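You operate a simulated robot arm through the tools that you are given. There is no shell and no other tool.

Carry out the task below with a simulated robot arm. There is one attempt and no reset: what you move stays moved.

JOB
Clamp the green plug in the brass terminal instead of the pink one.
Fine: turn the yellow clamp knob back about a quarter turn to free the pink plug, which goes back into the holder of its colour; tighten the knob on the green plug.

Only the result counts: the job must be done as asked and must still hold three seconds after the hand-in. Knocking over, shifting, dropping, spilling or breaking anything else fails it.

ROBOT AND FRAMES
A 7-joint arm with a two-finger parallel gripper, fixed in place. Base frame: the origin is on the floor under the middle of its stand, x ahead of it, y to its left, z up; the work surface is at about z = 0.8. Lengths are in m, angles in degrees, forces in N, time in s.
With the tool pointing down near the work surface it reaches from about 0.24 to 0.68 m from the base axis. Its first joint turns from -66.0 to 66.0 degrees. Payload 2.4 kg.
The TCP is the grasp point between the finger pads, 0.03 m short of the fingertips. In the tool frame z runs along the fingers and y along their closing line. Largest opening 0.094 m; finger width 0.028, thickness 0.01; the body of the gripper, 0.05 by 0.096 m, starts 0.055 m behind the TCP.
Orientation is that of the tool frame in the base frame, as a unit quaternion [w, x, y, z]. With the fingers straight down and closing along the base's y, the tool's x points along the base's -x, its y along +y and its z along -z.

CONTROLS
- The arm moves only by the tool servo_tool. Its argument "motion" is one flat list of numbers, 7 for each row, row after row: the shift along the tool's x, y, z in m, then the turn, a rotation vector about the tool's x, y, z in degrees, then the finger opening in m, from 0 to 0.094. In form: [x, y, z, rx, ry, rz, gripper, x, y, z, rx, ry, rz, gripper, ...]. A call has 1 to 20 rows; each row is the pose to reach, as a shift and turn from the pose commanded when the call began, along the tool's axes at that moment. Each row takes 0.2 s and may step no farther than 0.05 m and 8.6 degrees from the row before; otherwise, or with a gripper value out of range, the whole call is refused. Where a pose cannot be reached the arm comes as near as it can. A force on the tool above 40 N (or 10 N above the force at the start of the call, whichever is more), or a blocked arm, ends the call early, and 0.2 s more pass. Each finger travels about 0.153 m/s and halts on what it meets, pressing with about 31 N; the grip force reading is that of the motor and also rises with nothing between the fingers. The clock runs only during rows and for 0.2 s after the last one: add rows that repeat a pose to give the fingers time. The reply holds the time, the measured pose of the TCP, the force on the tool along the base axes, the opening and the grip force, in the units named above and with some noise, with the torque about the TCP (base axes, N m) and any sound that the robot's microphone picked up, and new pictures: "views" is both (left out), scene, wrist or none.
- Cameras (640 x 400 px; columns grow to the right, rows downward): "scene" is fixed at [0.0529, 0.494, 1.4389]; the picture's right is [-0.66, -0.75, 0.00], its down [-0.41, 0.36, -0.83] and it looks along [0.63, -0.55, -0.55] (base axes); focal length 352 px, centre (320, 200). "wrist" rides on the gripper at [0.076, 0.014, -0.103] in the tool frame; the picture's right is [-0.18, 0.98, 0.00], its down [-0.75, -0.14, -0.64] and it looks along [-0.63, -0.12, 0.77] (tool axes); focal length 243 px, centre (320, 200). There is no depth. A picture from a camera that has moved, and an enlarged one, comes with that camera's place and axes in the base frame and with its lens. The place of the scene camera against the robot may be out by one fixed shift of up to 0.025 m in any direction.
- zoom(camera, box): a new picture of the part [left, top, right, bottom] of that camera's present view, enlarged. The clock stands still meanwhile.
- job_done(): hands the job in; it is judged then, once.

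Nothing tells you positions but the pictures and the camera data. Unless the task says otherwise, let go and move clear before handing in.

The tools are called after "Request:" as a command line: name --argument value ..., lists and objects as JSON in quotes. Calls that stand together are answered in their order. servo_tool: Moves the arm, as the interface text tells. Its arguments: {"type":"object","properties":{"motion":{"type":"array","items":{"type":"number"}},"views":{"type":"string","enum":["both","scene","wrist","none"]}},"required":["motion"]} The other tools are called the same way: zoom (camera, box) takes an enlarged picture of a part of a camera's view; job_done () hands the job in.

At the start:

```text
clock: 0.0
ee_pos: [0.3588, 0.135, 1.1451]
tcp_rot: [0.0, 0.0, 1.0, 0.001]
force: [0.1, 0.9, 0.1]
torque: [-0.01, 0.0, -0.02]
grip_width: 0.094
grip_force: 0.0
```

scene: 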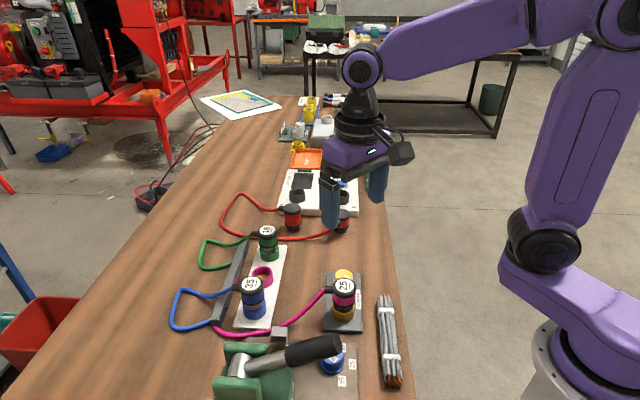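
wrist: 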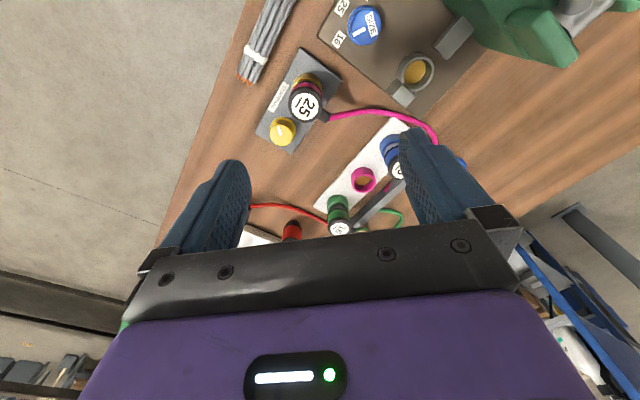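

I see the workbench with a terminal block (pink plug labelled 25, yellow knob), and a white holder rack with blue, pink (empty) and green positions. I'll zoom to look closer before moving.

Request:
zoom --camera "scene" --box '[160, 190, 420, 400]'

Request:
zoom --camera "wrist" --box '[220, 20, 480, 240]'

```text
1.90 times, centred on (290, 295) of scene
camera zoom: at [0.0529, 0.494, 1.4389], right [-0.66, -0.75, 0.0], down [-0.41, 0.36, -0.83], along [0.63, -0.55, -0.55], focal length 670 px, centre (377, 19)
```

zoom: 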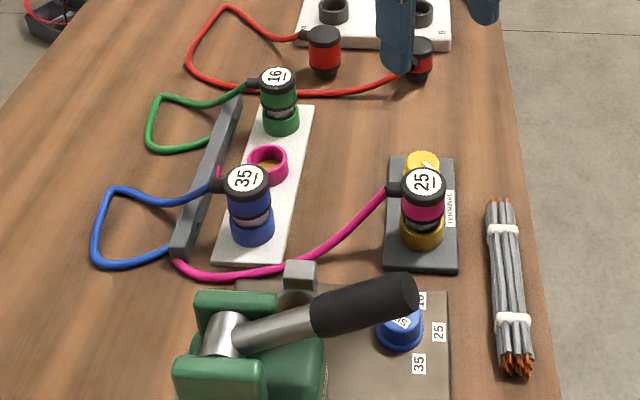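

```text
1.82 times, centred on (350, 130) of wrist
camera zoom: at [0.2808, 0.1495, 1.2469], right [0.18, 0.98, 0.0], down [0.75, -0.14, 0.64], along [0.63, -0.12, -0.77], focal length 441 px, centre (266, 327)
```

zoom: 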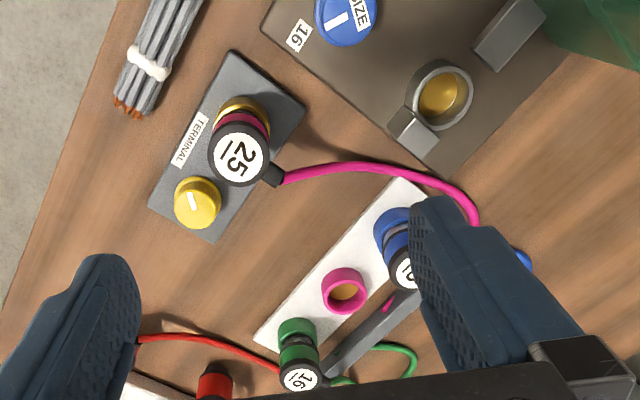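

The terminal lies near (0.42, 0.08), with its knob near (0.44, 0.05) and the pink plug near (0.40, 0.105). The white rack with blue, pink (empty) and green holders is further to +y. I'll move closer to measure these with the wrist camera.

Request:
servo_tool --motion '[-0.01, -0.014, 0.024, 0, 0, 0, 0.094, -0.02, -0.028, 0.048, 0, 0, 0, 0.094, -0.03, -0.042, 0.072, 0, 0, 0, 0.094, -0.041, -0.055, 0.095, 0, 0, 0, 0.094, -0.041, -0.055, 0.095, 0, 0, 0, 0.094]' --views "both"

```text
clock: 1.2
ee_pos: [0.3985, 0.0808, 1.0487]
tcp_rot: [-0.001, 0.0, 1.0, 0.0]
force: [-0.4, -0.3, 0.5]
torque: [-0.01, 0.01, -0.03]
grip_width: 0.0937
grip_force: 0.2
camera wrist: at [0.3214, 0.0954, 1.1511], right [0.18, 0.98, 0.0], down [0.75, -0.14, 0.64], along [0.63, -0.12, -0.77], focal length 243 px, centre (320, 200)
```

scene: 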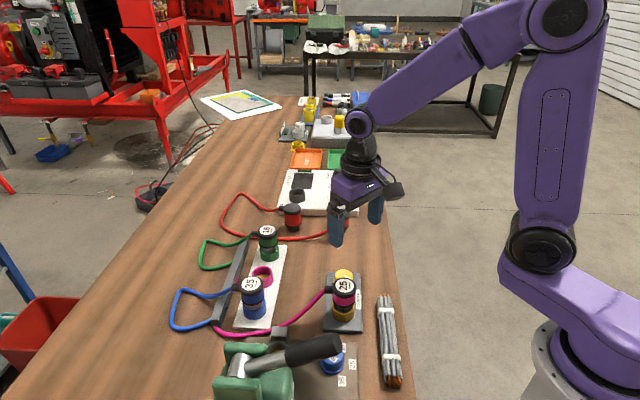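
wrist: 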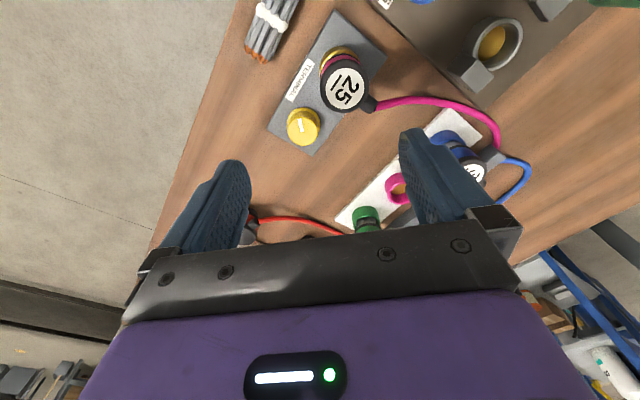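

The terminal is in view at the top of the wrist picture. I'll zoom in to measure the knob, plug and rack.

Request:
zoom --camera "wrist" --box '[240, 0, 400, 100]'

Request:
zoom --camera "wrist" --box '[260, 70, 420, 170]'

Request:
zoom --camera "scene" --box '[290, 250, 400, 340]'

Request:
zoom --camera "scene" --box '[190, 210, 320, 340]'

```text
4.00 times, centred on (320, 50) of wrist
camera zoom: at [0.3214, 0.0954, 1.1511], right [0.18, 0.98, 0.0], down [0.75, -0.14, 0.64], along [0.63, -0.12, -0.77], focal length 970 px, centre (320, 800)
```

zoom: 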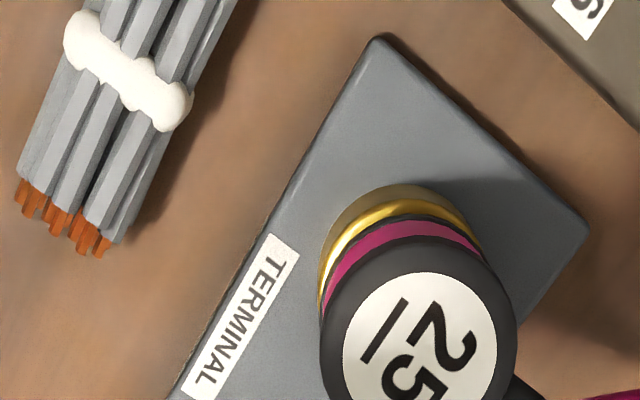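

```text
4.00 times, centred on (340, 120) of wrist
camera zoom: at [0.3214, 0.0954, 1.1511], right [0.18, 0.98, 0.0], down [0.75, -0.14, 0.64], along [0.63, -0.12, -0.77], focal length 970 px, centre (240, 520)
```

zoom: 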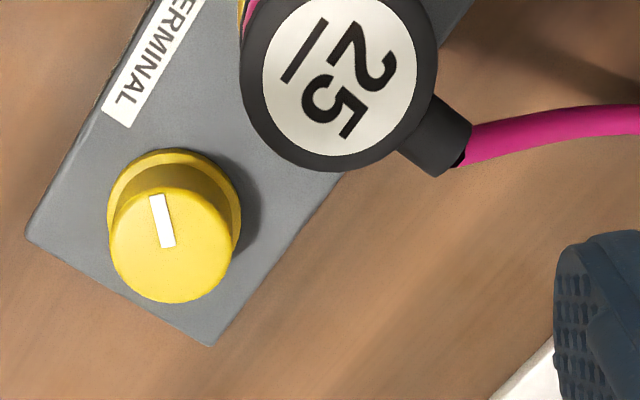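

```text
4.44 times, centred on (345, 295) of scene
camera zoom: at [0.0529, 0.494, 1.4389], right [-0.66, -0.75, 0.0], down [-0.41, 0.36, -0.83], along [0.63, -0.55, -0.55], focal length 1564 px, centre (209, -222)
```

zoom: 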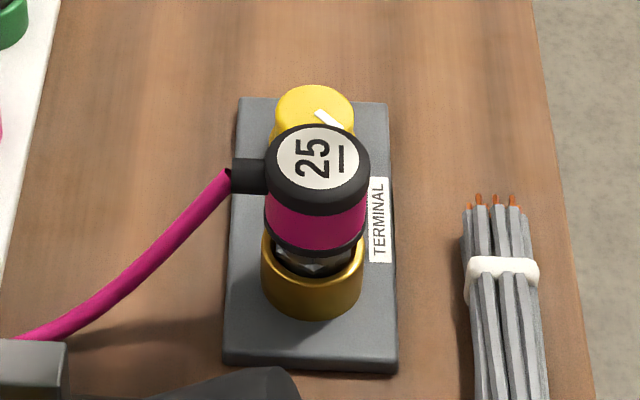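

```text
3.08 times, centred on (255, 275) of scene
camera zoom: at [0.0529, 0.494, 1.4389], right [-0.66, -0.75, 0.0], down [-0.41, 0.36, -0.83], along [0.63, -0.55, -0.55], focal length 1083 px, centre (520, -31)
```

zoom: 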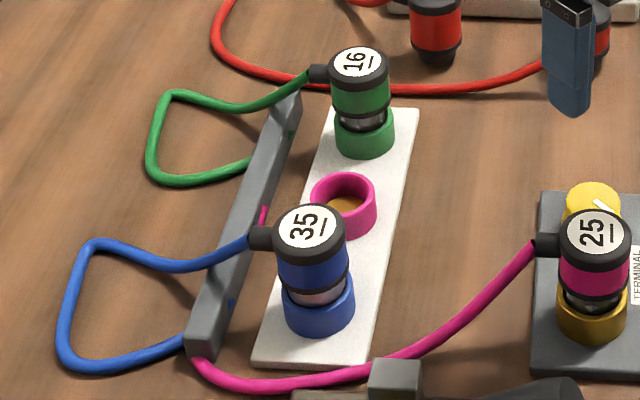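

The pink plug's top is near (0.394, 0.107, 0.90) and the knob near (0.447, 0.048, ~0.855), with its white line pointing towards the robot. Next I'll move over the rack to measure the holders and the green plug.

Request:
servo_tool --motion '[-0.004, 0.024, -0.01, 0, 0, 0, 0.094, -0.008, 0.048, -0.02, 0, 0, 0, 0.094, -0.012, 0.072, -0.03, 0, 0, 0, 0.094, -0.016, 0.096, -0.04, 0, 0, 0, 0.094, -0.02, 0.12, -0.05, 0, 0, 0, 0.094, -0.02, 0.12, -0.05, 0, 0, 0, 0.094]' --views "wrist"

```text
clock: 2.6
ee_pos: [0.4198, 0.1988, 1.0997]
tcp_rot: [0.001, 0.001, 1.0, 0.001]
force: [-0.5, 0.5, -0.4]
torque: [-0.02, 0.03, -0.01]
grip_width: 0.0941
grip_force: 0.0
camera wrist: at [0.3421, 0.214, 1.2022], right [0.18, 0.98, 0.0], down [0.75, -0.14, 0.64], along [0.63, -0.12, -0.77], focal length 243 px, centre (320, 200)
```

wrist: 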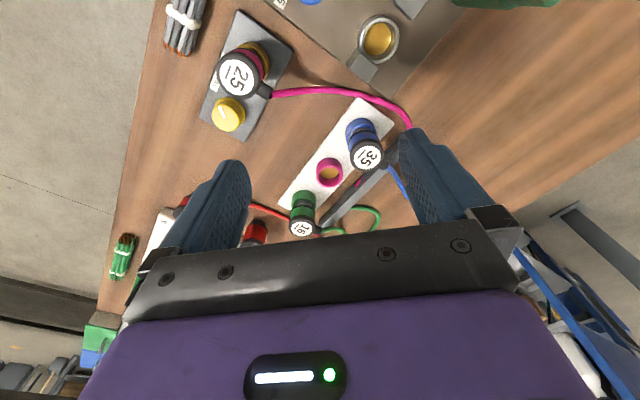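

Request:
zoom --camera "wrist" --box '[260, 85, 420, 245]'

Request:
zoom --camera "wrist" --box '[180, 0, 340, 160]'

```text
2.50 times, centred on (340, 165) of wrist
camera zoom: at [0.3421, 0.214, 1.2022], right [0.18, 0.98, 0.0], down [0.75, -0.14, 0.64], along [0.63, -0.12, -0.77], focal length 606 px, centre (270, 288)
```

zoom: 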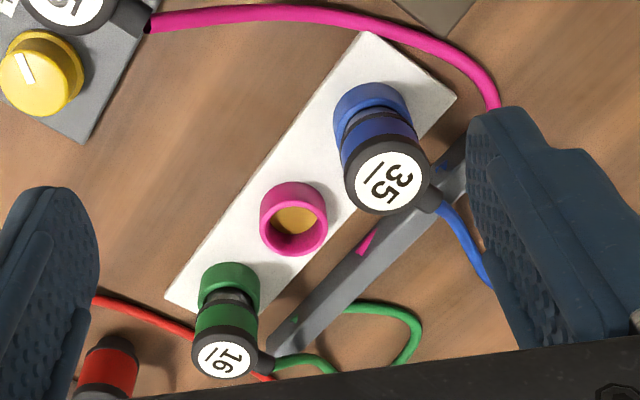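

```text
2.50 times, centred on (260, 80) of wrist
camera zoom: at [0.3421, 0.214, 1.2022], right [0.18, 0.98, 0.0], down [0.75, -0.14, 0.64], along [0.63, -0.12, -0.77], focal length 606 px, centre (470, 500)
```

zoom: 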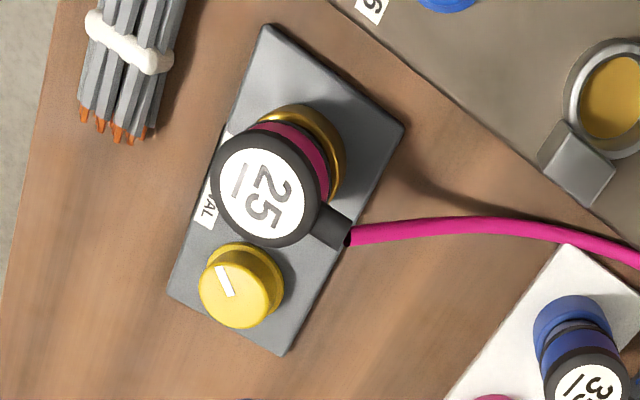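

I now have the layout. The rack runs at −45°, with green at about (0.66, 0.117), the pink holder at about (0.59, 0.185) and blue at about (0.53, 0.248). Next I'll go above the knob for an accurate fix and check that the wrist can yaw.

Request:
zoom --camera "wrist" --box '[200, 85, 260, 145]'

Request:
servo_tool --motion '[-0.006, -0.03, 0.02, 0, 0, 0, 0.094, -0.012, -0.06, 0.04, 0, 0, 0, 0.094, -0.018, -0.09, 0.06, 0, 0, 0, 0.094, -0.024, -0.12, 0.08, 0, 0, 0, 0.094, -0.03, -0.15, 0.1, 0, 0, 0, 0.094, -0.03, -0.15, 0.1, 0, 0, 0, 0.094]' --views "wrist"

```text
6.67 times, centred on (230, 115) of wrist
camera zoom: at [0.3421, 0.214, 1.2022], right [0.18, 0.98, 0.0], down [0.75, -0.14, 0.64], along [0.63, -0.12, -0.77], focal length 1618 px, centre (920, 767)
```

zoom: 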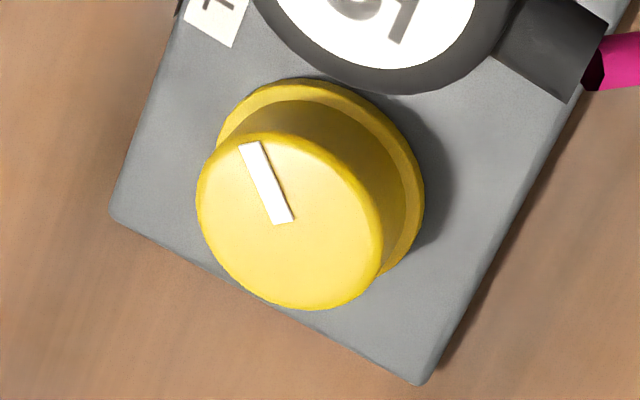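

```text
clock: 4.0
ee_pos: [0.4491, 0.0489, 0.9978]
tcp_rot: [-0.001, 0.0, 1.0, 0.001]
force: [-0.4, -0.4, -0.1]
torque: [-0.02, -0.01, 0.01]
grip_width: 0.094
grip_force: 0.0
camera wrist: at [0.3718, 0.0635, 1.0999], right [0.18, 0.98, 0.0], down [0.75, -0.14, 0.64], along [0.63, -0.12, -0.77], focal length 243 px, centre (320, 200)
```

wrist: 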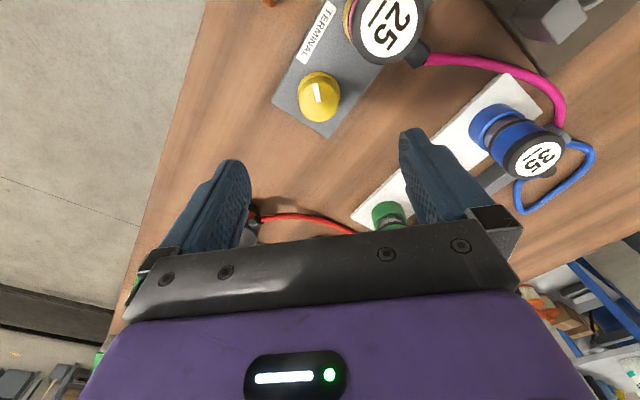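

Request:
zoom --camera "wrist" --box '[270, 60, 370, 140]'

Request:
servo_tool --motion '[0, 0, 0, 0, 0, -8, 0.094, 0, 0, 0, 0, 0, -16, 0.094, 0, 0, 0, 0, 0, -24, 0.094, 0, 0, 0, 0, 0, -32, 0.094, 0, 0, 0, 0, 0, -40, 0.094, 0, 0, 0, 0, 0, -48, 0.094, 0, 0, 0, 0, 0, -56, 0.094, 0, 0, 0, 0, 0, -64, 0.094, 0, 0, 0, 0, 0, -72, 0.094, 0, 0, 0, 0, 0, -80, 0.094, 0, 0, 0, 0, 0, -85, 0.094, 0, 0, 0, 0, 0, -90, 0.094, 0, 0, 0, 0, 0, -90, 0.094]' --views "wrist"

```text
5.00 times, centred on (320, 100) of wrist
camera zoom: at [0.3718, 0.0635, 1.0999], right [0.18, 0.98, 0.0], down [0.75, -0.14, 0.64], along [0.63, -0.12, -0.77], focal length 1213 px, centre (320, 700)
```

zoom: 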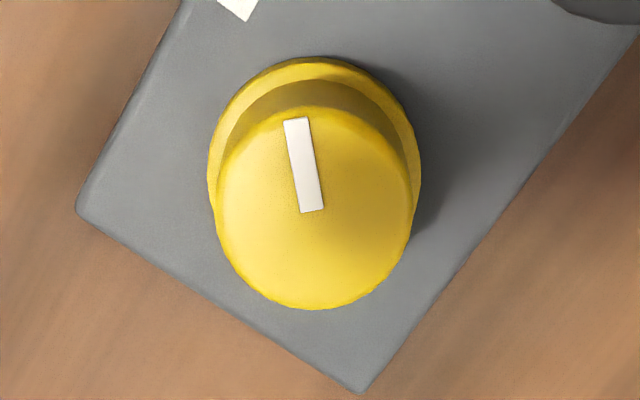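

```text
clock: 6.8
ee_pos: [0.448, 0.0494, 0.9996]
tcp_rot: [-0.001, 0.707, -0.707, 0.0]
force: [-0.6, -0.2, -0.1]
torque: [0.02, 0.03, 0.02]
grip_width: 0.0942
grip_force: 0.1
camera wrist: at [0.434, -0.0261, 1.1017], right [-0.98, 0.18, 0.0], down [0.14, 0.75, 0.64], along [0.12, 0.63, -0.77], focal length 243 px, centre (320, 200)
```

wrist: 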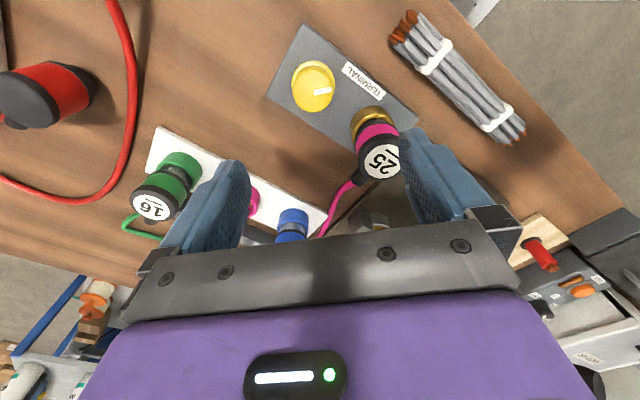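

Request:
zoom --camera "wrist" --box '[260, 40, 360, 120]'

Request:
zoom --camera "wrist" --box '[320, 80, 440, 200]'

```text
5.00 times, centred on (310, 80) of wrist
camera zoom: at [0.434, -0.0261, 1.1017], right [-0.98, 0.18, 0.0], down [0.14, 0.75, 0.64], along [0.12, 0.63, -0.77], focal length 1213 px, centre (370, 800)
```

zoom: 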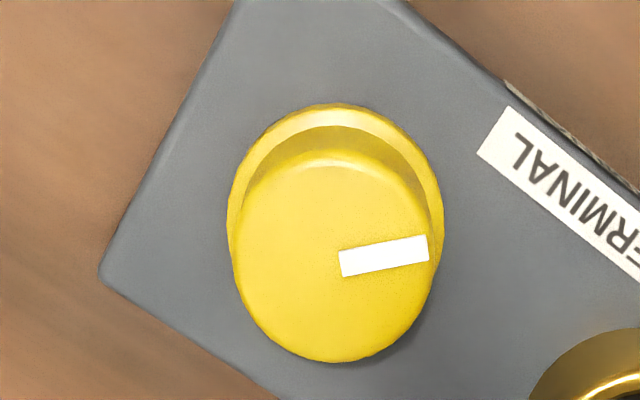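

```text
3.33 times, centred on (380, 140) of wrist
camera zoom: at [0.434, -0.0261, 1.1017], right [-0.98, 0.18, 0.0], down [0.14, 0.75, 0.64], along [0.12, 0.63, -0.77], focal length 809 px, centre (120, 400)
```

zoom: 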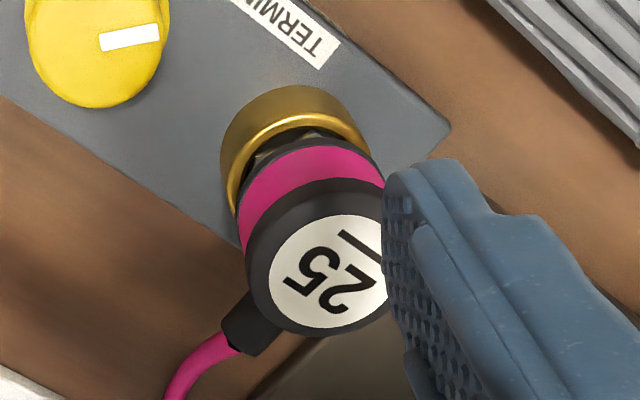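

The knob's top centre comes out at (0.4555, 0.0465, 0.838) from three views, with a diameter of about 42 mm, and the terminal base top is near 0.812. I'll yaw back to 0 and hover over the knob with a smaller opening.

Request:
servo_tool --motion '[0.0003, -0.0007, 0.004, 0, 0, 7.5, 0.07, 0.0005, -0.0014, 0.008, 0, 0, 15, 0.07, 0.0008, -0.002, 0.012, 0, 0, 22.5, 0.07, 0.001, -0.0027, 0.016, 0, 0, 30, 0.07, 0.0013, -0.0034, 0.02, 0, 0, 37.5, 0.07, 0.0015, -0.004, 0.024, 0, 0, 45, 0.07, 0.0018, -0.0047, 0.028, 0, 0, 52.5, 0.07, 0.002, -0.0054, 0.032, 0, 0, 60, 0.07, 0.0023, -0.006, 0.036, 0, 0, 67.5, 0.07, 0.0026, -0.0065, 0.04, 0, 0, 75, 0.07, 0.0028, -0.007, 0.045, 0, 0, 82.5, 0.07, 0.003, -0.0075, 0.049, 0, 0, 90, 0.07, 0.003, -0.0075, 0.049, 0, 0, 90, 0.07, 0.003, -0.0075, 0.049, 0, 0, 90, 0.07]' --views "both"

```text
clock: 9.8
ee_pos: [0.4561, 0.0466, 0.9509]
tcp_rot: [0.001, 0.001, 1.0, 0.0]
force: [0.6, 0.3, -0.5]
torque: [0.0, 0.02, 0.01]
grip_width: 0.0701
grip_force: 0.0
camera wrist: at [0.3788, 0.0618, 1.0532], right [0.18, 0.98, 0.0], down [0.75, -0.14, 0.64], along [0.63, -0.12, -0.77], focal length 243 px, centre (320, 200)
```

scene: 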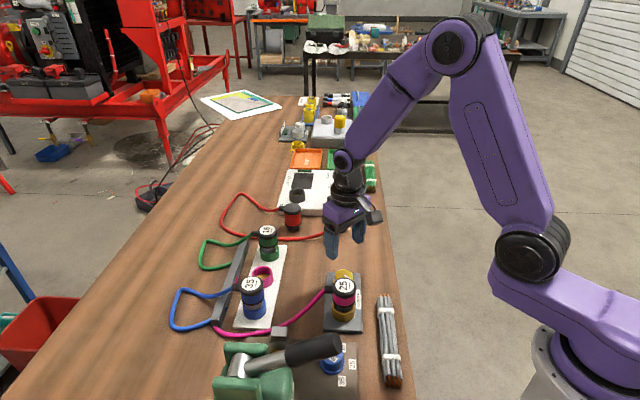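
wrist: 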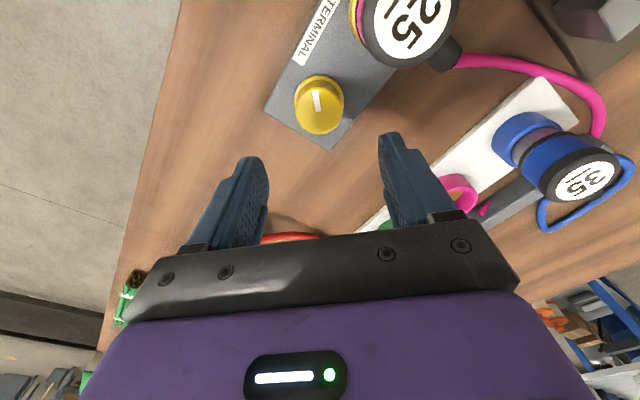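

The tool is hovering over the knob. I'll lower to just above its top and check the alignment.

Request:
servo_tool --motion '[0, 0, 0.02, 0, 0, 0, 0.07, 0, 0, 0.04, 0, 0, 0, 0.07, 0, 0, 0.06, 0, 0, 0, 0.07, 0, 0, 0.075, 0, 0, 0, 0.07, 0, 0, 0.075, 0, 0, 0, 0.07]' --views "both"

```text
clock: 11.0
ee_pos: [0.4557, 0.0466, 0.8763]
tcp_rot: [0.0, 0.0, 1.0, 0.0]
force: [0.6, -0.5, 0.8]
torque: [0.0, -0.02, 0.01]
grip_width: 0.0701
grip_force: 0.0
camera wrist: at [0.3797, 0.0605, 0.9775], right [0.18, 0.98, 0.0], down [0.75, -0.14, 0.64], along [0.63, -0.12, -0.77], focal length 243 px, centre (320, 200)
```

scene: 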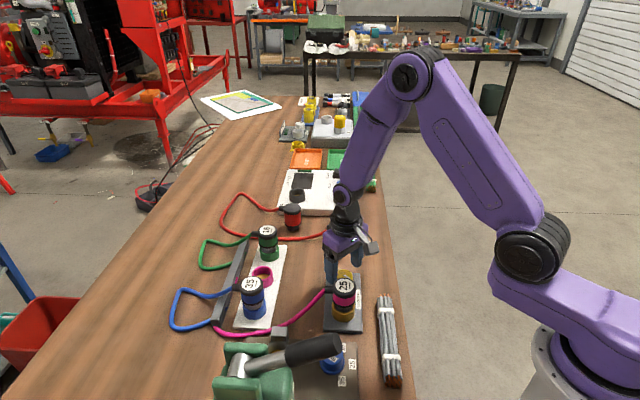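
wrist: 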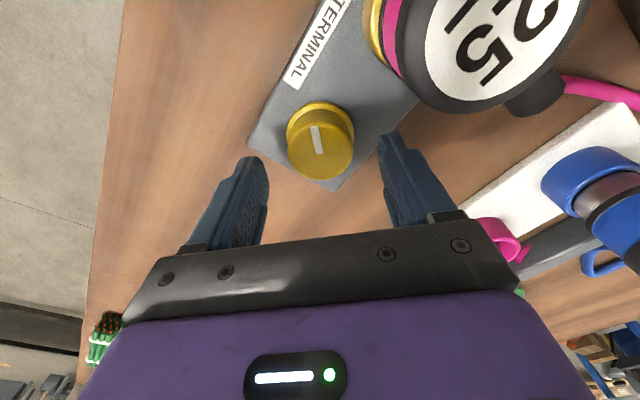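

The knob is centred between the fingers. I'll lower so the fingertips reach about z = 0.823 around it, then close.

Request:
servo_tool --motion '[0, 0, 0.012, 0, 0, 0, 0.07, 0, 0, 0.023, 0, 0, 0, 0.07, 0, 0, 0.023, 0, 0, 0, 0.06, 0, 0, 0.023, 0, 0, 0, 0.046, 0, 0, 0.023, 0, 0, 0, 0.03, 0, 0, 0.023, 0, 0, 0, 0.03, 0, 0, 0.023, 0, 0, 0, 0.03]' --views "both"

```text
clock: 12.6
ee_pos: [0.4559, 0.0464, 0.8509]
tcp_rot: [0.0, 0.001, 1.0, 0.0]
force: [0.6, -6.1, -5.7]
torque: [-0.23, -0.2, 0.03]
grip_width: 0.0413
grip_force: 45.1
camera wrist: at [0.3793, 0.0608, 0.9536], right [0.18, 0.98, 0.0], down [0.75, -0.14, 0.64], along [0.63, -0.12, -0.77], focal length 243 px, centre (320, 200)
```

scene: 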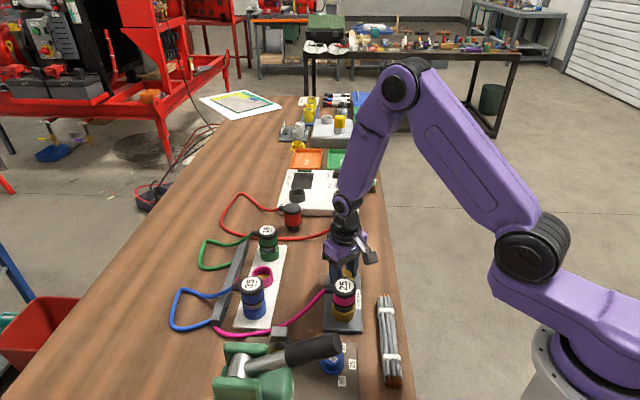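
wrist: 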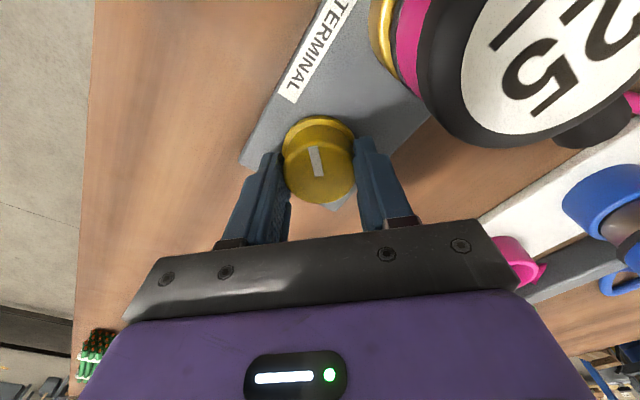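

The knob is gripped (41.3 mm). I'll turn it counter-clockwise in small steps and watch the torque.

Request:
servo_tool --motion '[0, 0, 0, 0, 0, -5, 0.03, 0, 0, 0, 0, 0, -10, 0.03, 0, 0, 0, 0, 0, -15, 0.03, 0, 0, 0, 0, 0, -15, 0.03]' --views "wrist"

```text
clock: 13.6
ee_pos: [0.456, 0.0458, 0.8509]
tcp_rot: [0.0, -0.132, 0.991, 0.0]
force: [6.7, -9.7, -32.6]
torque: [-0.09, -0.51, 0.0]
grip_width: 0.0413
grip_force: 44.5
camera wrist: at [0.3783, 0.0406, 0.9537], right [-0.08, 1.0, 0.0], down [0.77, 0.06, 0.64], along [0.64, 0.05, -0.77], focal length 243 px, centre (320, 200)
```

wrist: 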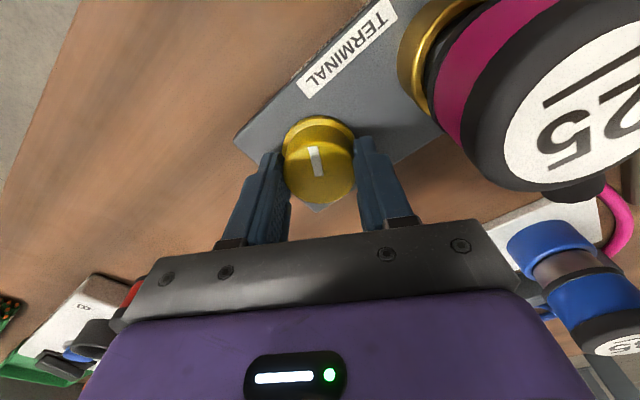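

The knob turns with the gripper and shows almost no torque, but there is a vertical pull of about 33 N. I'll command slightly lower to relieve it before going on.

Request:
servo_tool --motion '[0, 0, 0.001, 0, 0, 0, 0.03, 0, 0, 0.002, 0, 0, 0, 0.03]' --views "none"

```text
clock: 14.2
ee_pos: [0.4556, 0.0463, 0.8508]
tcp_rot: [0.001, -0.13, 0.991, 0.001]
force: [-4.8, -12.3, 25.9]
torque: [-0.69, 1.1, -0.03]
grip_width: 0.0412
grip_force: 44.5
```

Request:
servo_tool --motion '[0, 0, -0.0009, 0, 0, 0, 0.03, 0, 0, -0.0009, 0, 0, -5, 0.03, 0, 0, -0.0009, 0, 0, -10, 0.03]' --views "none"

```text
clock: 15.0
ee_pos: [0.4567, 0.0465, 0.8509]
tcp_rot: [-0.001, -0.216, 0.976, -0.001]
force: [2.6, -16.0, 0.2]
torque: [-0.64, 0.39, -0.03]
grip_width: 0.0411
grip_force: 45.2
```

Request:
servo_tool --motion '[0.0002, -0.0005, 0, 0, 0, 0, 0.03, 0.0002, -0.0005, 0, 0, 0, -5, 0.03, 0.0002, -0.0005, 0, 0, 0, -10, 0.03, 0.0002, -0.0005, 0, 0, 0, -15, 0.03, 0.0002, -0.0005, 0, 0, 0, -20, 0.03]' --views "wrist"

```text
clock: 16.2
ee_pos: [0.4553, 0.0447, 0.8519]
tcp_rot: [0.0, -0.383, 0.924, 0.0]
force: [4.0, -13.5, -11.3]
torque: [-0.65, 0.28, 0.0]
grip_width: 0.0413
grip_force: 45.4
camera wrist: at [0.3914, 0.0029, 0.9536], right [-0.57, 0.82, 0.0], down [0.63, 0.43, 0.64], along [0.53, 0.36, -0.77], focal length 243 px, centre (320, 200)
```

wrist: 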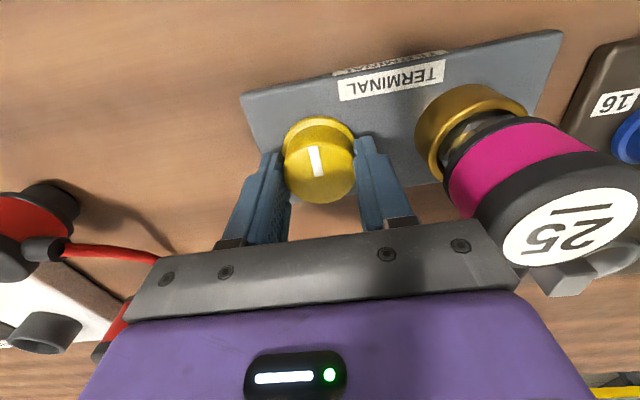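

Request:
servo_tool --motion '[0.0004, -0.0004, 0.0004, 0, 0, 0, 0.03, 0.0004, -0.0004, 0.0004, 0, 0, -5, 0.03, 0.0004, -0.0004, 0.0004, 0, 0, -10, 0.03, 0.0004, -0.0004, 0.0004, 0, 0, -15, 0.03, 0.0004, -0.0004, 0.0004, 0, 0, -20, 0.03]' --views "none"

```text
clock: 17.4
ee_pos: [0.4562, 0.0453, 0.8504]
tcp_rot: [0.001, -0.538, 0.843, 0.0]
force: [-7.7, -4.4, 10.3]
torque: [0.63, -0.41, -0.02]
grip_width: 0.0412
grip_force: 44.8
```

Request:
servo_tool --motion '[0, 0, -0.0003, 0, 0, -5, 0.03, 0, 0, -0.0003, 0, 0, -10, 0.03, 0, 0, -0.0003, 0, 0, -15, 0.03, 0, 0, -0.0003, 0, 0, -20, 0.03, 0, 0, -0.0003, 0, 0, -25, 0.03]' --views "both"

```text
clock: 18.6
ee_pos: [0.456, 0.0476, 0.8508]
tcp_rot: [0.0, 0.708, -0.706, 0.0]
force: [-8.9, 4.8, 5.8]
torque: [-0.2, 0.38, -0.13]
grip_width: 0.0411
grip_force: 45.1
camera wrist: at [0.4411, -0.0293, 0.9536], right [-0.98, 0.18, 0.0], down [0.14, 0.75, 0.64], along [0.12, 0.63, -0.77], focal length 243 px, centre (320, 200)
```

scene: 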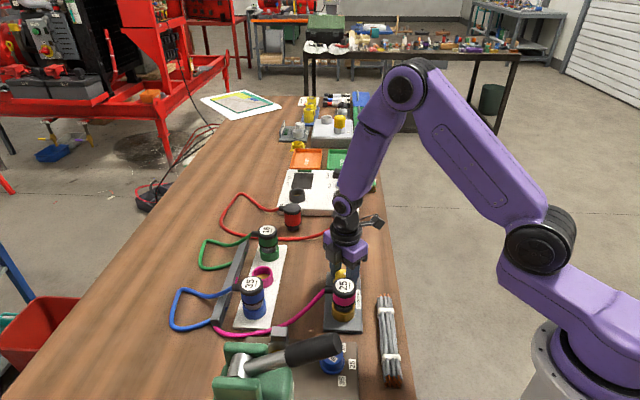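
wrist: 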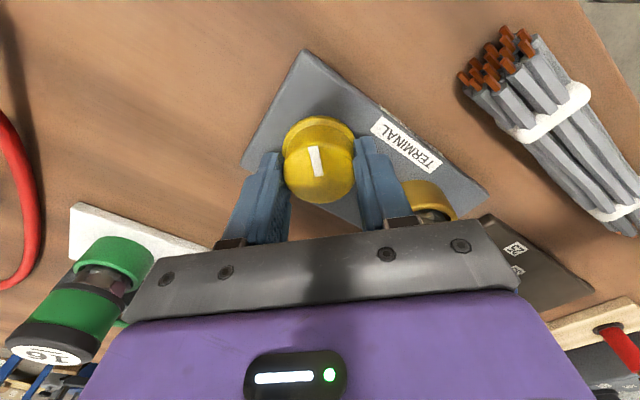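

The knob is turned back a quarter turn. I'll release it, rise straight up and look.

Request:
servo_tool --motion '[0, 0, 0, 0, 0, 0, 0.045, 0, 0, 0, 0, 0, 0, 0.06, 0, 0, 0, 0, 0, 0, 0.06, 0, 0, -0.02, 0, 0, 0, 0.06, 0, 0, -0.05, 0, 0, 0, 0.06, 0, 0, -0.09, 0, 0, 0, 0.07, 0, 0, -0.12, 0, 0, 0, 0.08, 0, 0, -0.12, 0, 0, 0, 0.08]' --views "wrist"

```text
clock: 20.4
ee_pos: [0.4577, 0.0446, 0.9726]
tcp_rot: [0.0, 0.707, -0.707, 0.001]
force: [-0.2, 0.1, -0.2]
torque: [0.0, 0.0, 0.0]
grip_width: 0.0801
grip_force: 0.1
camera wrist: at [0.4425, -0.031, 1.0745], right [-0.98, 0.18, 0.0], down [0.14, 0.75, 0.64], along [0.12, 0.63, -0.77], focal length 243 px, centre (320, 200)
```

wrist: 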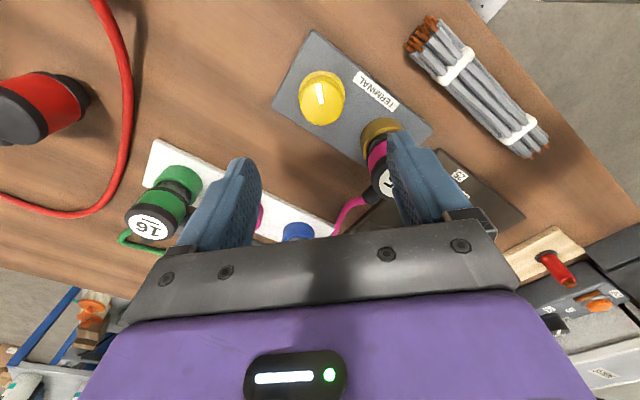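

The knob's line now points to −y. Next I'll move over the pink plug with the tool yawed 45°, so the fingers close along the terminal axis and clear of the cable boot.

Request:
servo_tool --motion '[-0.009, 0.0091, -0.02, 0, 0, 6.5, 0.08, -0.018, 0.0182, -0.02, 0, 0, 13, 0.08, -0.027, 0.0273, -0.02, 0, 0, 19.5, 0.08, -0.036, 0.0364, -0.02, 0, 0, 26, 0.08, -0.045, 0.0455, -0.02, 0, 0, 32.5, 0.08, -0.054, 0.0546, -0.02, 0, 0, 39, 0.08, -0.0624, 0.0637, -0.02, 0, 0, 45, 0.08, -0.0624, 0.0637, -0.02, 0, 0, 45, 0.08]' --views "both"

```text
clock: 22.2
ee_pos: [0.392, 0.1083, 0.9911]
tcp_rot: [0.0, -0.383, 0.924, 0.0]
force: [0.1, 0.4, 0.4]
torque: [0.01, 0.01, -0.05]
grip_width: 0.08
grip_force: 0.0
camera wrist: at [0.3278, 0.0659, 1.0935], right [-0.56, 0.83, 0.0], down [0.63, 0.43, 0.64], along [0.53, 0.36, -0.77], focal length 243 px, centre (320, 200)
```

scene: 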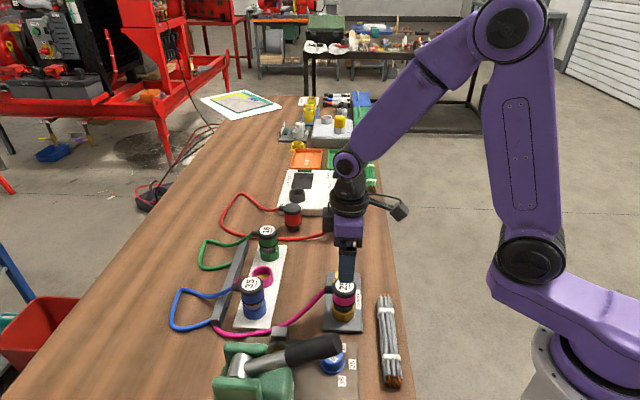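
wrist: 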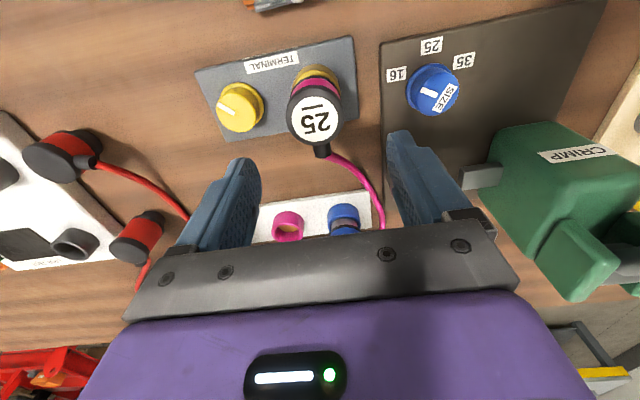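

Request:
zoom --camera "wrist" --box '[190, 40, 370, 165]'

Request:
zoom --camera "wrist" --box '[270, 55, 370, 165]'

```text
3.20 times, centred on (280, 102) of wrist
camera zoom: at [0.3278, 0.0659, 1.0935], right [-0.56, 0.83, 0.0], down [0.63, 0.43, 0.64], along [0.53, 0.36, -0.77], focal length 776 px, centre (448, 512)
```

zoom: 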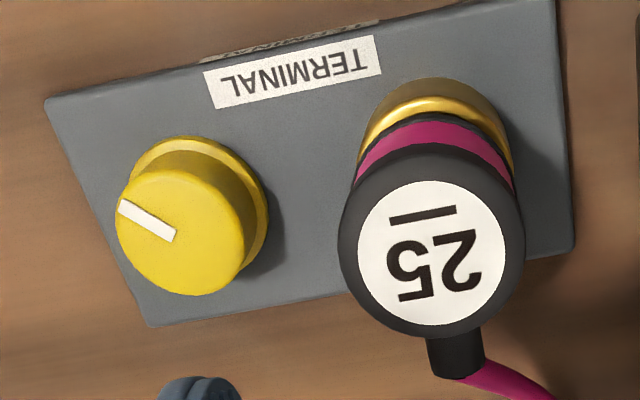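

```text
3.64 times, centred on (320, 110) of wrist
camera zoom: at [0.3278, 0.0659, 1.0935], right [-0.56, 0.83, 0.0], down [0.63, 0.43, 0.64], along [0.53, 0.36, -0.77], focal length 882 px, centre (320, 527)
```

zoom: 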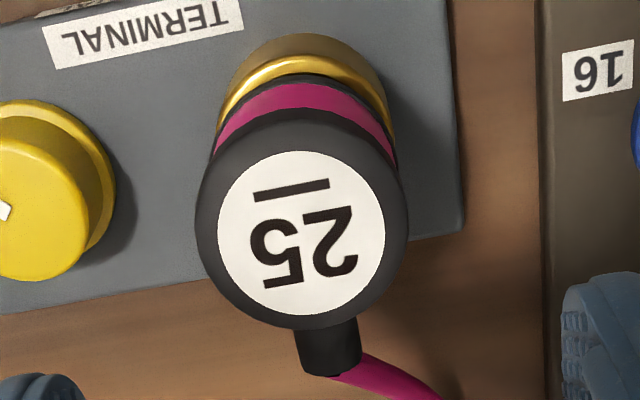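

The pink plug's axis is confirmed at (0.394, 0.106). I'll descend onto it and close at TCP z ≈ 0.888.

Request:
servo_tool --motion '[0, -0.0032, 0.025, 0, 0, 0, 0.08, 0, -0.0032, 0.05, 0, 0, 0, 0.08, 0, -0.0032, 0.075, 0, 0, 0, 0.08, 0, -0.0032, 0.09, 0, 0, 0, 0.08, 0, -0.0032, 0.103, 0, 0, 0, 0.08, 0, -0.0032, 0.103, 0, 0, 0, 0.08]' --views "both"

```text
clock: 23.6
ee_pos: [0.3948, 0.106, 0.889]
tcp_rot: [0.0, -0.382, 0.924, 0.002]
force: [-0.1, -0.3, -0.5]
torque: [-0.03, 0.0, -0.02]
grip_width: 0.08
grip_force: 0.1
camera wrist: at [0.3297, 0.0633, 0.9914], right [-0.56, 0.83, 0.0], down [0.63, 0.43, 0.64], along [0.53, 0.36, -0.77], focal length 243 px, centre (320, 200)
```

scene: 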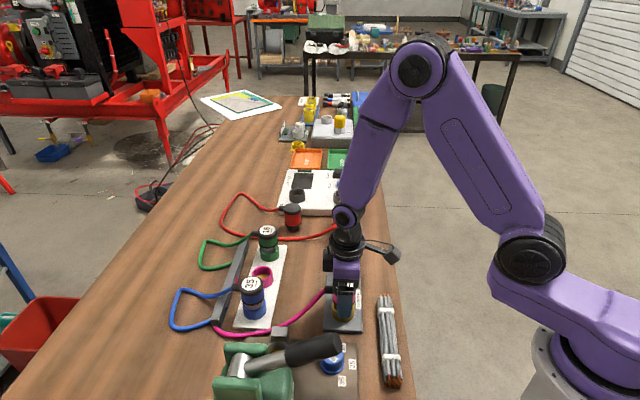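
wrist: 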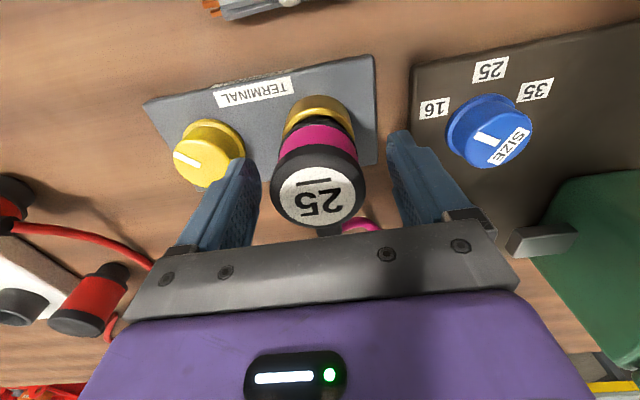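

The plug sits centred between the fingers, so I'll close on it.

Request:
servo_tool --motion '[0, 0, 0, 0, 0, 0, 0.065, 0, 0, 0, 0, 0, 0, 0.05, 0, 0, 0, 0, 0, 0, 0.035, 0, 0, 0, 0, 0, 0, 0.035, 0, 0, 0, 0, 0, 0, 0.035]' --views "wrist"

Request:
zoom --camera "wrist" --box '[180, 60, 440, 250]'

```text
clock: 24.8
ee_pos: [0.3948, 0.1076, 0.889]
tcp_rot: [0.0, -0.382, 0.924, 0.0]
force: [0.9, 0.5, 3.0]
torque: [-0.04, -0.05, -0.02]
grip_width: 0.0477
grip_force: 30.6
camera wrist: at [0.3298, 0.0633, 0.9917], right [-0.56, 0.83, 0.0], down [0.63, 0.43, 0.64], along [0.53, 0.36, -0.77], focal length 243 px, centre (320, 200)
```

wrist: 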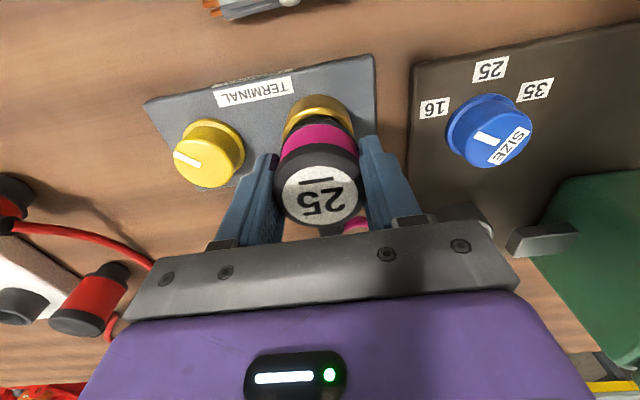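

```text
2.11 times, centred on (310, 155) of wrist
camera zoom: at [0.3298, 0.0633, 0.9917], right [-0.56, 0.83, 0.0], down [0.63, 0.43, 0.64], along [0.53, 0.36, -0.77], focal length 511 px, centre (341, 295)
```

zoom: 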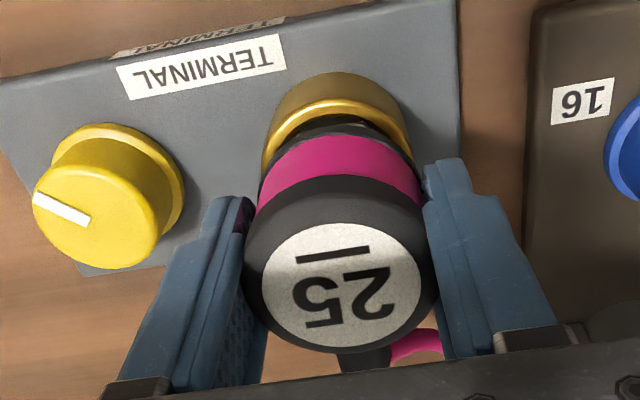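

The plug is gripped (47.7 mm). I'll pull up gently and check whether it is free.

Request:
servo_tool --motion '[0, 0, -0.003, 0, 0, 0, 0.035, 0, 0, -0.006, 0, 0, 0, 0.035, 0, 0, -0.01, 0, 0, 0, 0.035]' --views "wrist"

```text
clock: 25.6
ee_pos: [0.3954, 0.106, 0.8979]
tcp_rot: [0.001, -0.383, 0.924, 0.0]
force: [0.0, -0.6, -1.6]
torque: [-0.02, 0.0, 0.03]
grip_width: 0.0472
grip_force: 30.8
camera wrist: at [0.3303, 0.0632, 1.0009], right [-0.56, 0.83, 0.0], down [0.63, 0.43, 0.64], along [0.53, 0.36, -0.77], focal length 243 px, centre (320, 200)
```

wrist: 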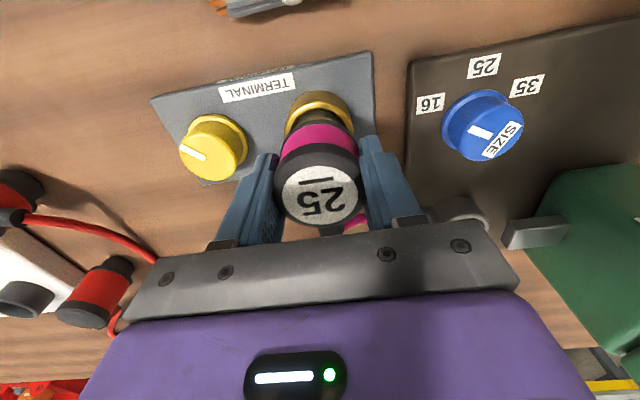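

It is free, with only about 1.6 N of load. I'll lift it fully clear.

Request:
servo_tool --motion '[0, 0, -0.01, 0, 0, 0, 0.035, 0, 0, -0.02, 0, 0, 0, 0.035, 0, 0, -0.03, 0, 0, 0, 0.035, 0, 0, -0.045, 0, 0, 0, 0.035, 0, 0, -0.06, 0, 0, 0, 0.035, 0, 0, -0.075, 0, 0, 0, 0.035, 0, 0, -0.09, 0, 0, 0, 0.035, 0, 0, -0.09, 0, 0, 0, 0.035]' --views "both"

Request:
zoom --camera "scene" --box '[150, 180, 410, 380]'

Request:
zoom --camera "wrist" --box '[180, 40, 440, 250]'

```text
clock: 27.4
ee_pos: [0.3947, 0.1058, 0.9896]
tcp_rot: [0.0, -0.382, 0.924, 0.0]
force: [-1.1, 0.2, -0.9]
torque: [0.03, -0.01, 0.0]
grip_width: 0.0475
grip_force: 31.5
camera wrist: at [0.3302, 0.0624, 1.0908], right [-0.56, 0.83, 0.0], down [0.63, 0.43, 0.64], along [0.53, 0.36, -0.77], focal length 243 px, centre (320, 200)
```

scene: 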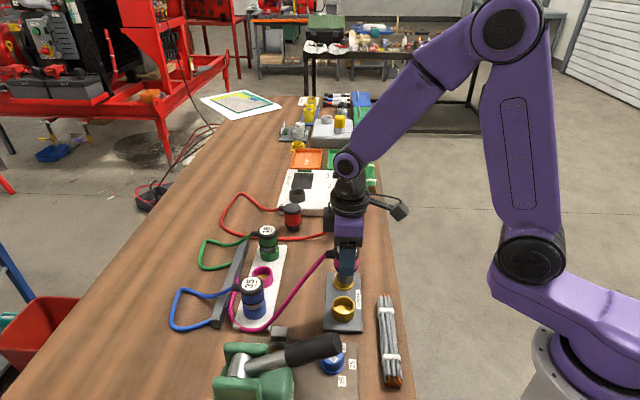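
wrist: 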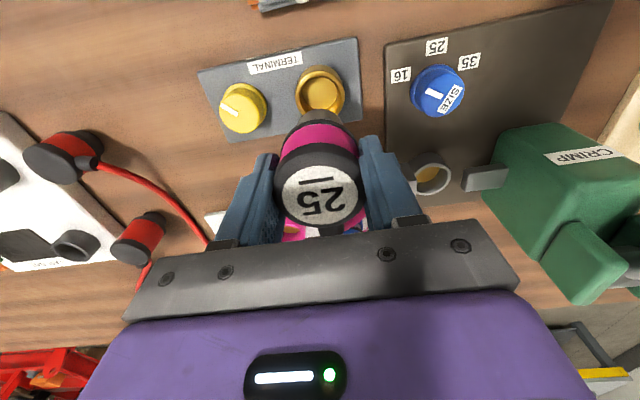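

```text
2.00 times, centred on (280, 280) of scene
camera zoom: at [0.0529, 0.494, 1.4389], right [-0.66, -0.75, 0.0], down [-0.41, 0.36, -0.83], along [0.63, -0.55, -0.55], focal length 704 px, centre (400, 40)
```

zoom: 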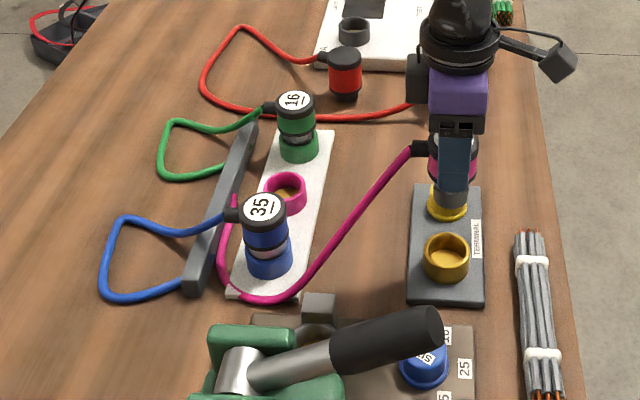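

```text
1.90 times, centred on (310, 145) of wrist
camera zoom: at [0.3302, 0.0624, 1.0908], right [-0.56, 0.83, 0.0], down [0.63, 0.43, 0.64], along [0.53, 0.36, -0.77], focal length 462 px, centre (339, 305)
```

zoom: 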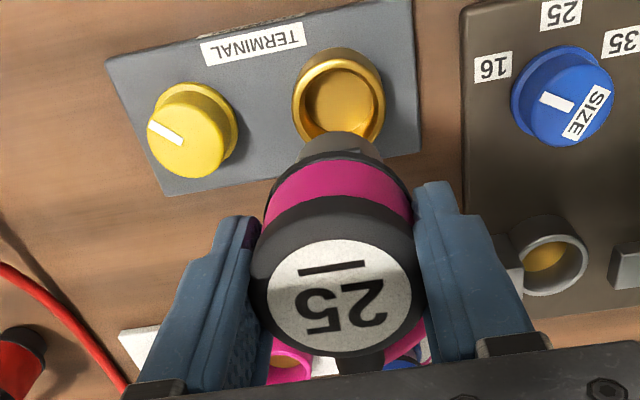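

The plug is out and the socket is clear. I'll carry the plug at a safe height to above the pink holder.

Request:
servo_tool --motion '[0, 0, -0.02, 0, 0, 0, 0.035, 0, 0, -0.04, 0, 0, 0, 0.035, -0.024, -0.01, -0.04, 0, 0, 0, 0.035, -0.048, -0.02, -0.04, 0, 0, 0, 0.035, -0.072, -0.03, -0.04, 0, 0, 0, 0.035, -0.096, -0.04, -0.04, 0, 0, 0, 0.035, -0.12, -0.05, -0.04, 0, 0, 0, 0.035, -0.144, -0.06, -0.04, 0, 0, 0, 0.035, -0.168, -0.07, -0.04, 0, 0, 0, 0.035, -0.1902, -0.0785, -0.04, 0, 0, 0, 0.035, -0.1902, -0.0785, -0.04, 0, 0, 0, 0.035, -0.1902, -0.0785, -0.04, 0, 0, 0, 0.035]' --views "both"

Request:
zoom --camera "wrist" --box '[180, 20, 440, 250]'

Request:
zoom --camera "scene" --box '[150, 180, 410, 380]'

```text
clock: 30.0
ee_pos: [0.5838, 0.1833, 1.0288]
tcp_rot: [0.0, -0.383, 0.924, 0.0]
force: [-0.8, -0.9, -1.3]
torque: [-0.01, 0.04, -0.01]
grip_width: 0.0473
grip_force: 30.8
camera wrist: at [0.5194, 0.1407, 1.1312], right [-0.56, 0.83, 0.0], down [0.63, 0.43, 0.64], along [0.53, 0.36, -0.77], focal length 243 px, centre (320, 200)
```

scene: 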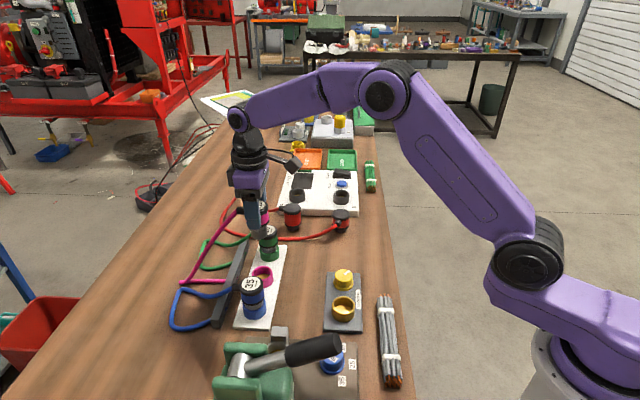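
wrist: 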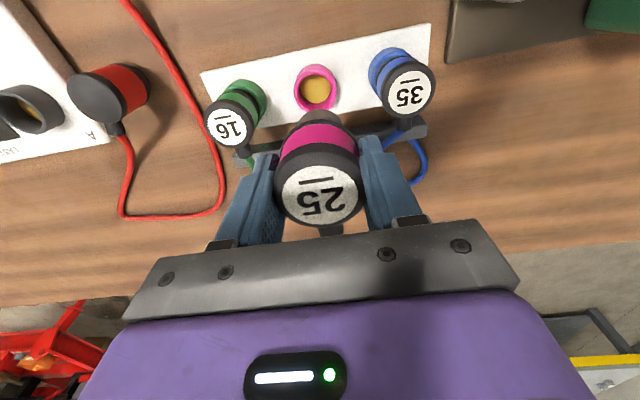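

```text
1.74 times, centred on (310, 135) of wrist
camera zoom: at [0.5194, 0.1407, 1.1312], right [-0.56, 0.83, 0.0], down [0.63, 0.43, 0.64], along [0.53, 0.36, -0.77], focal length 422 px, centre (337, 313)
```

zoom: 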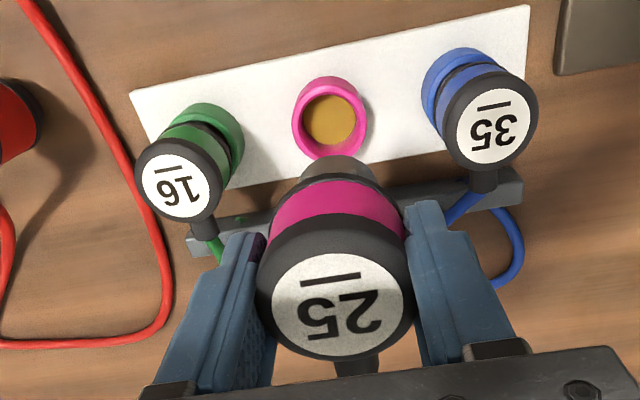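

```text
2.00 times, centred on (280, 280) of scene
camera zoom: at [0.0529, 0.494, 1.4389], right [-0.66, -0.75, 0.0], down [-0.41, 0.36, -0.83], along [0.63, -0.55, -0.55], focal length 704 px, centre (400, 40)
```

zoom: 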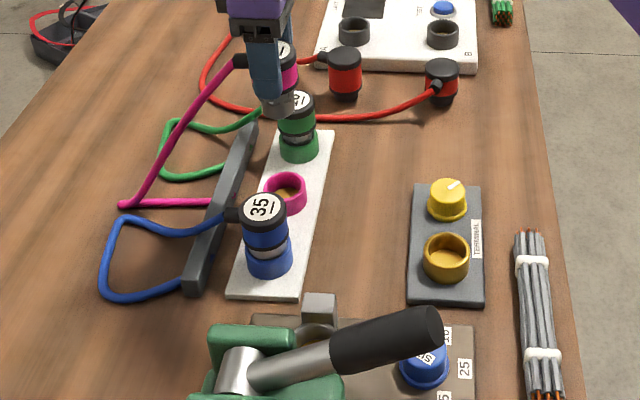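

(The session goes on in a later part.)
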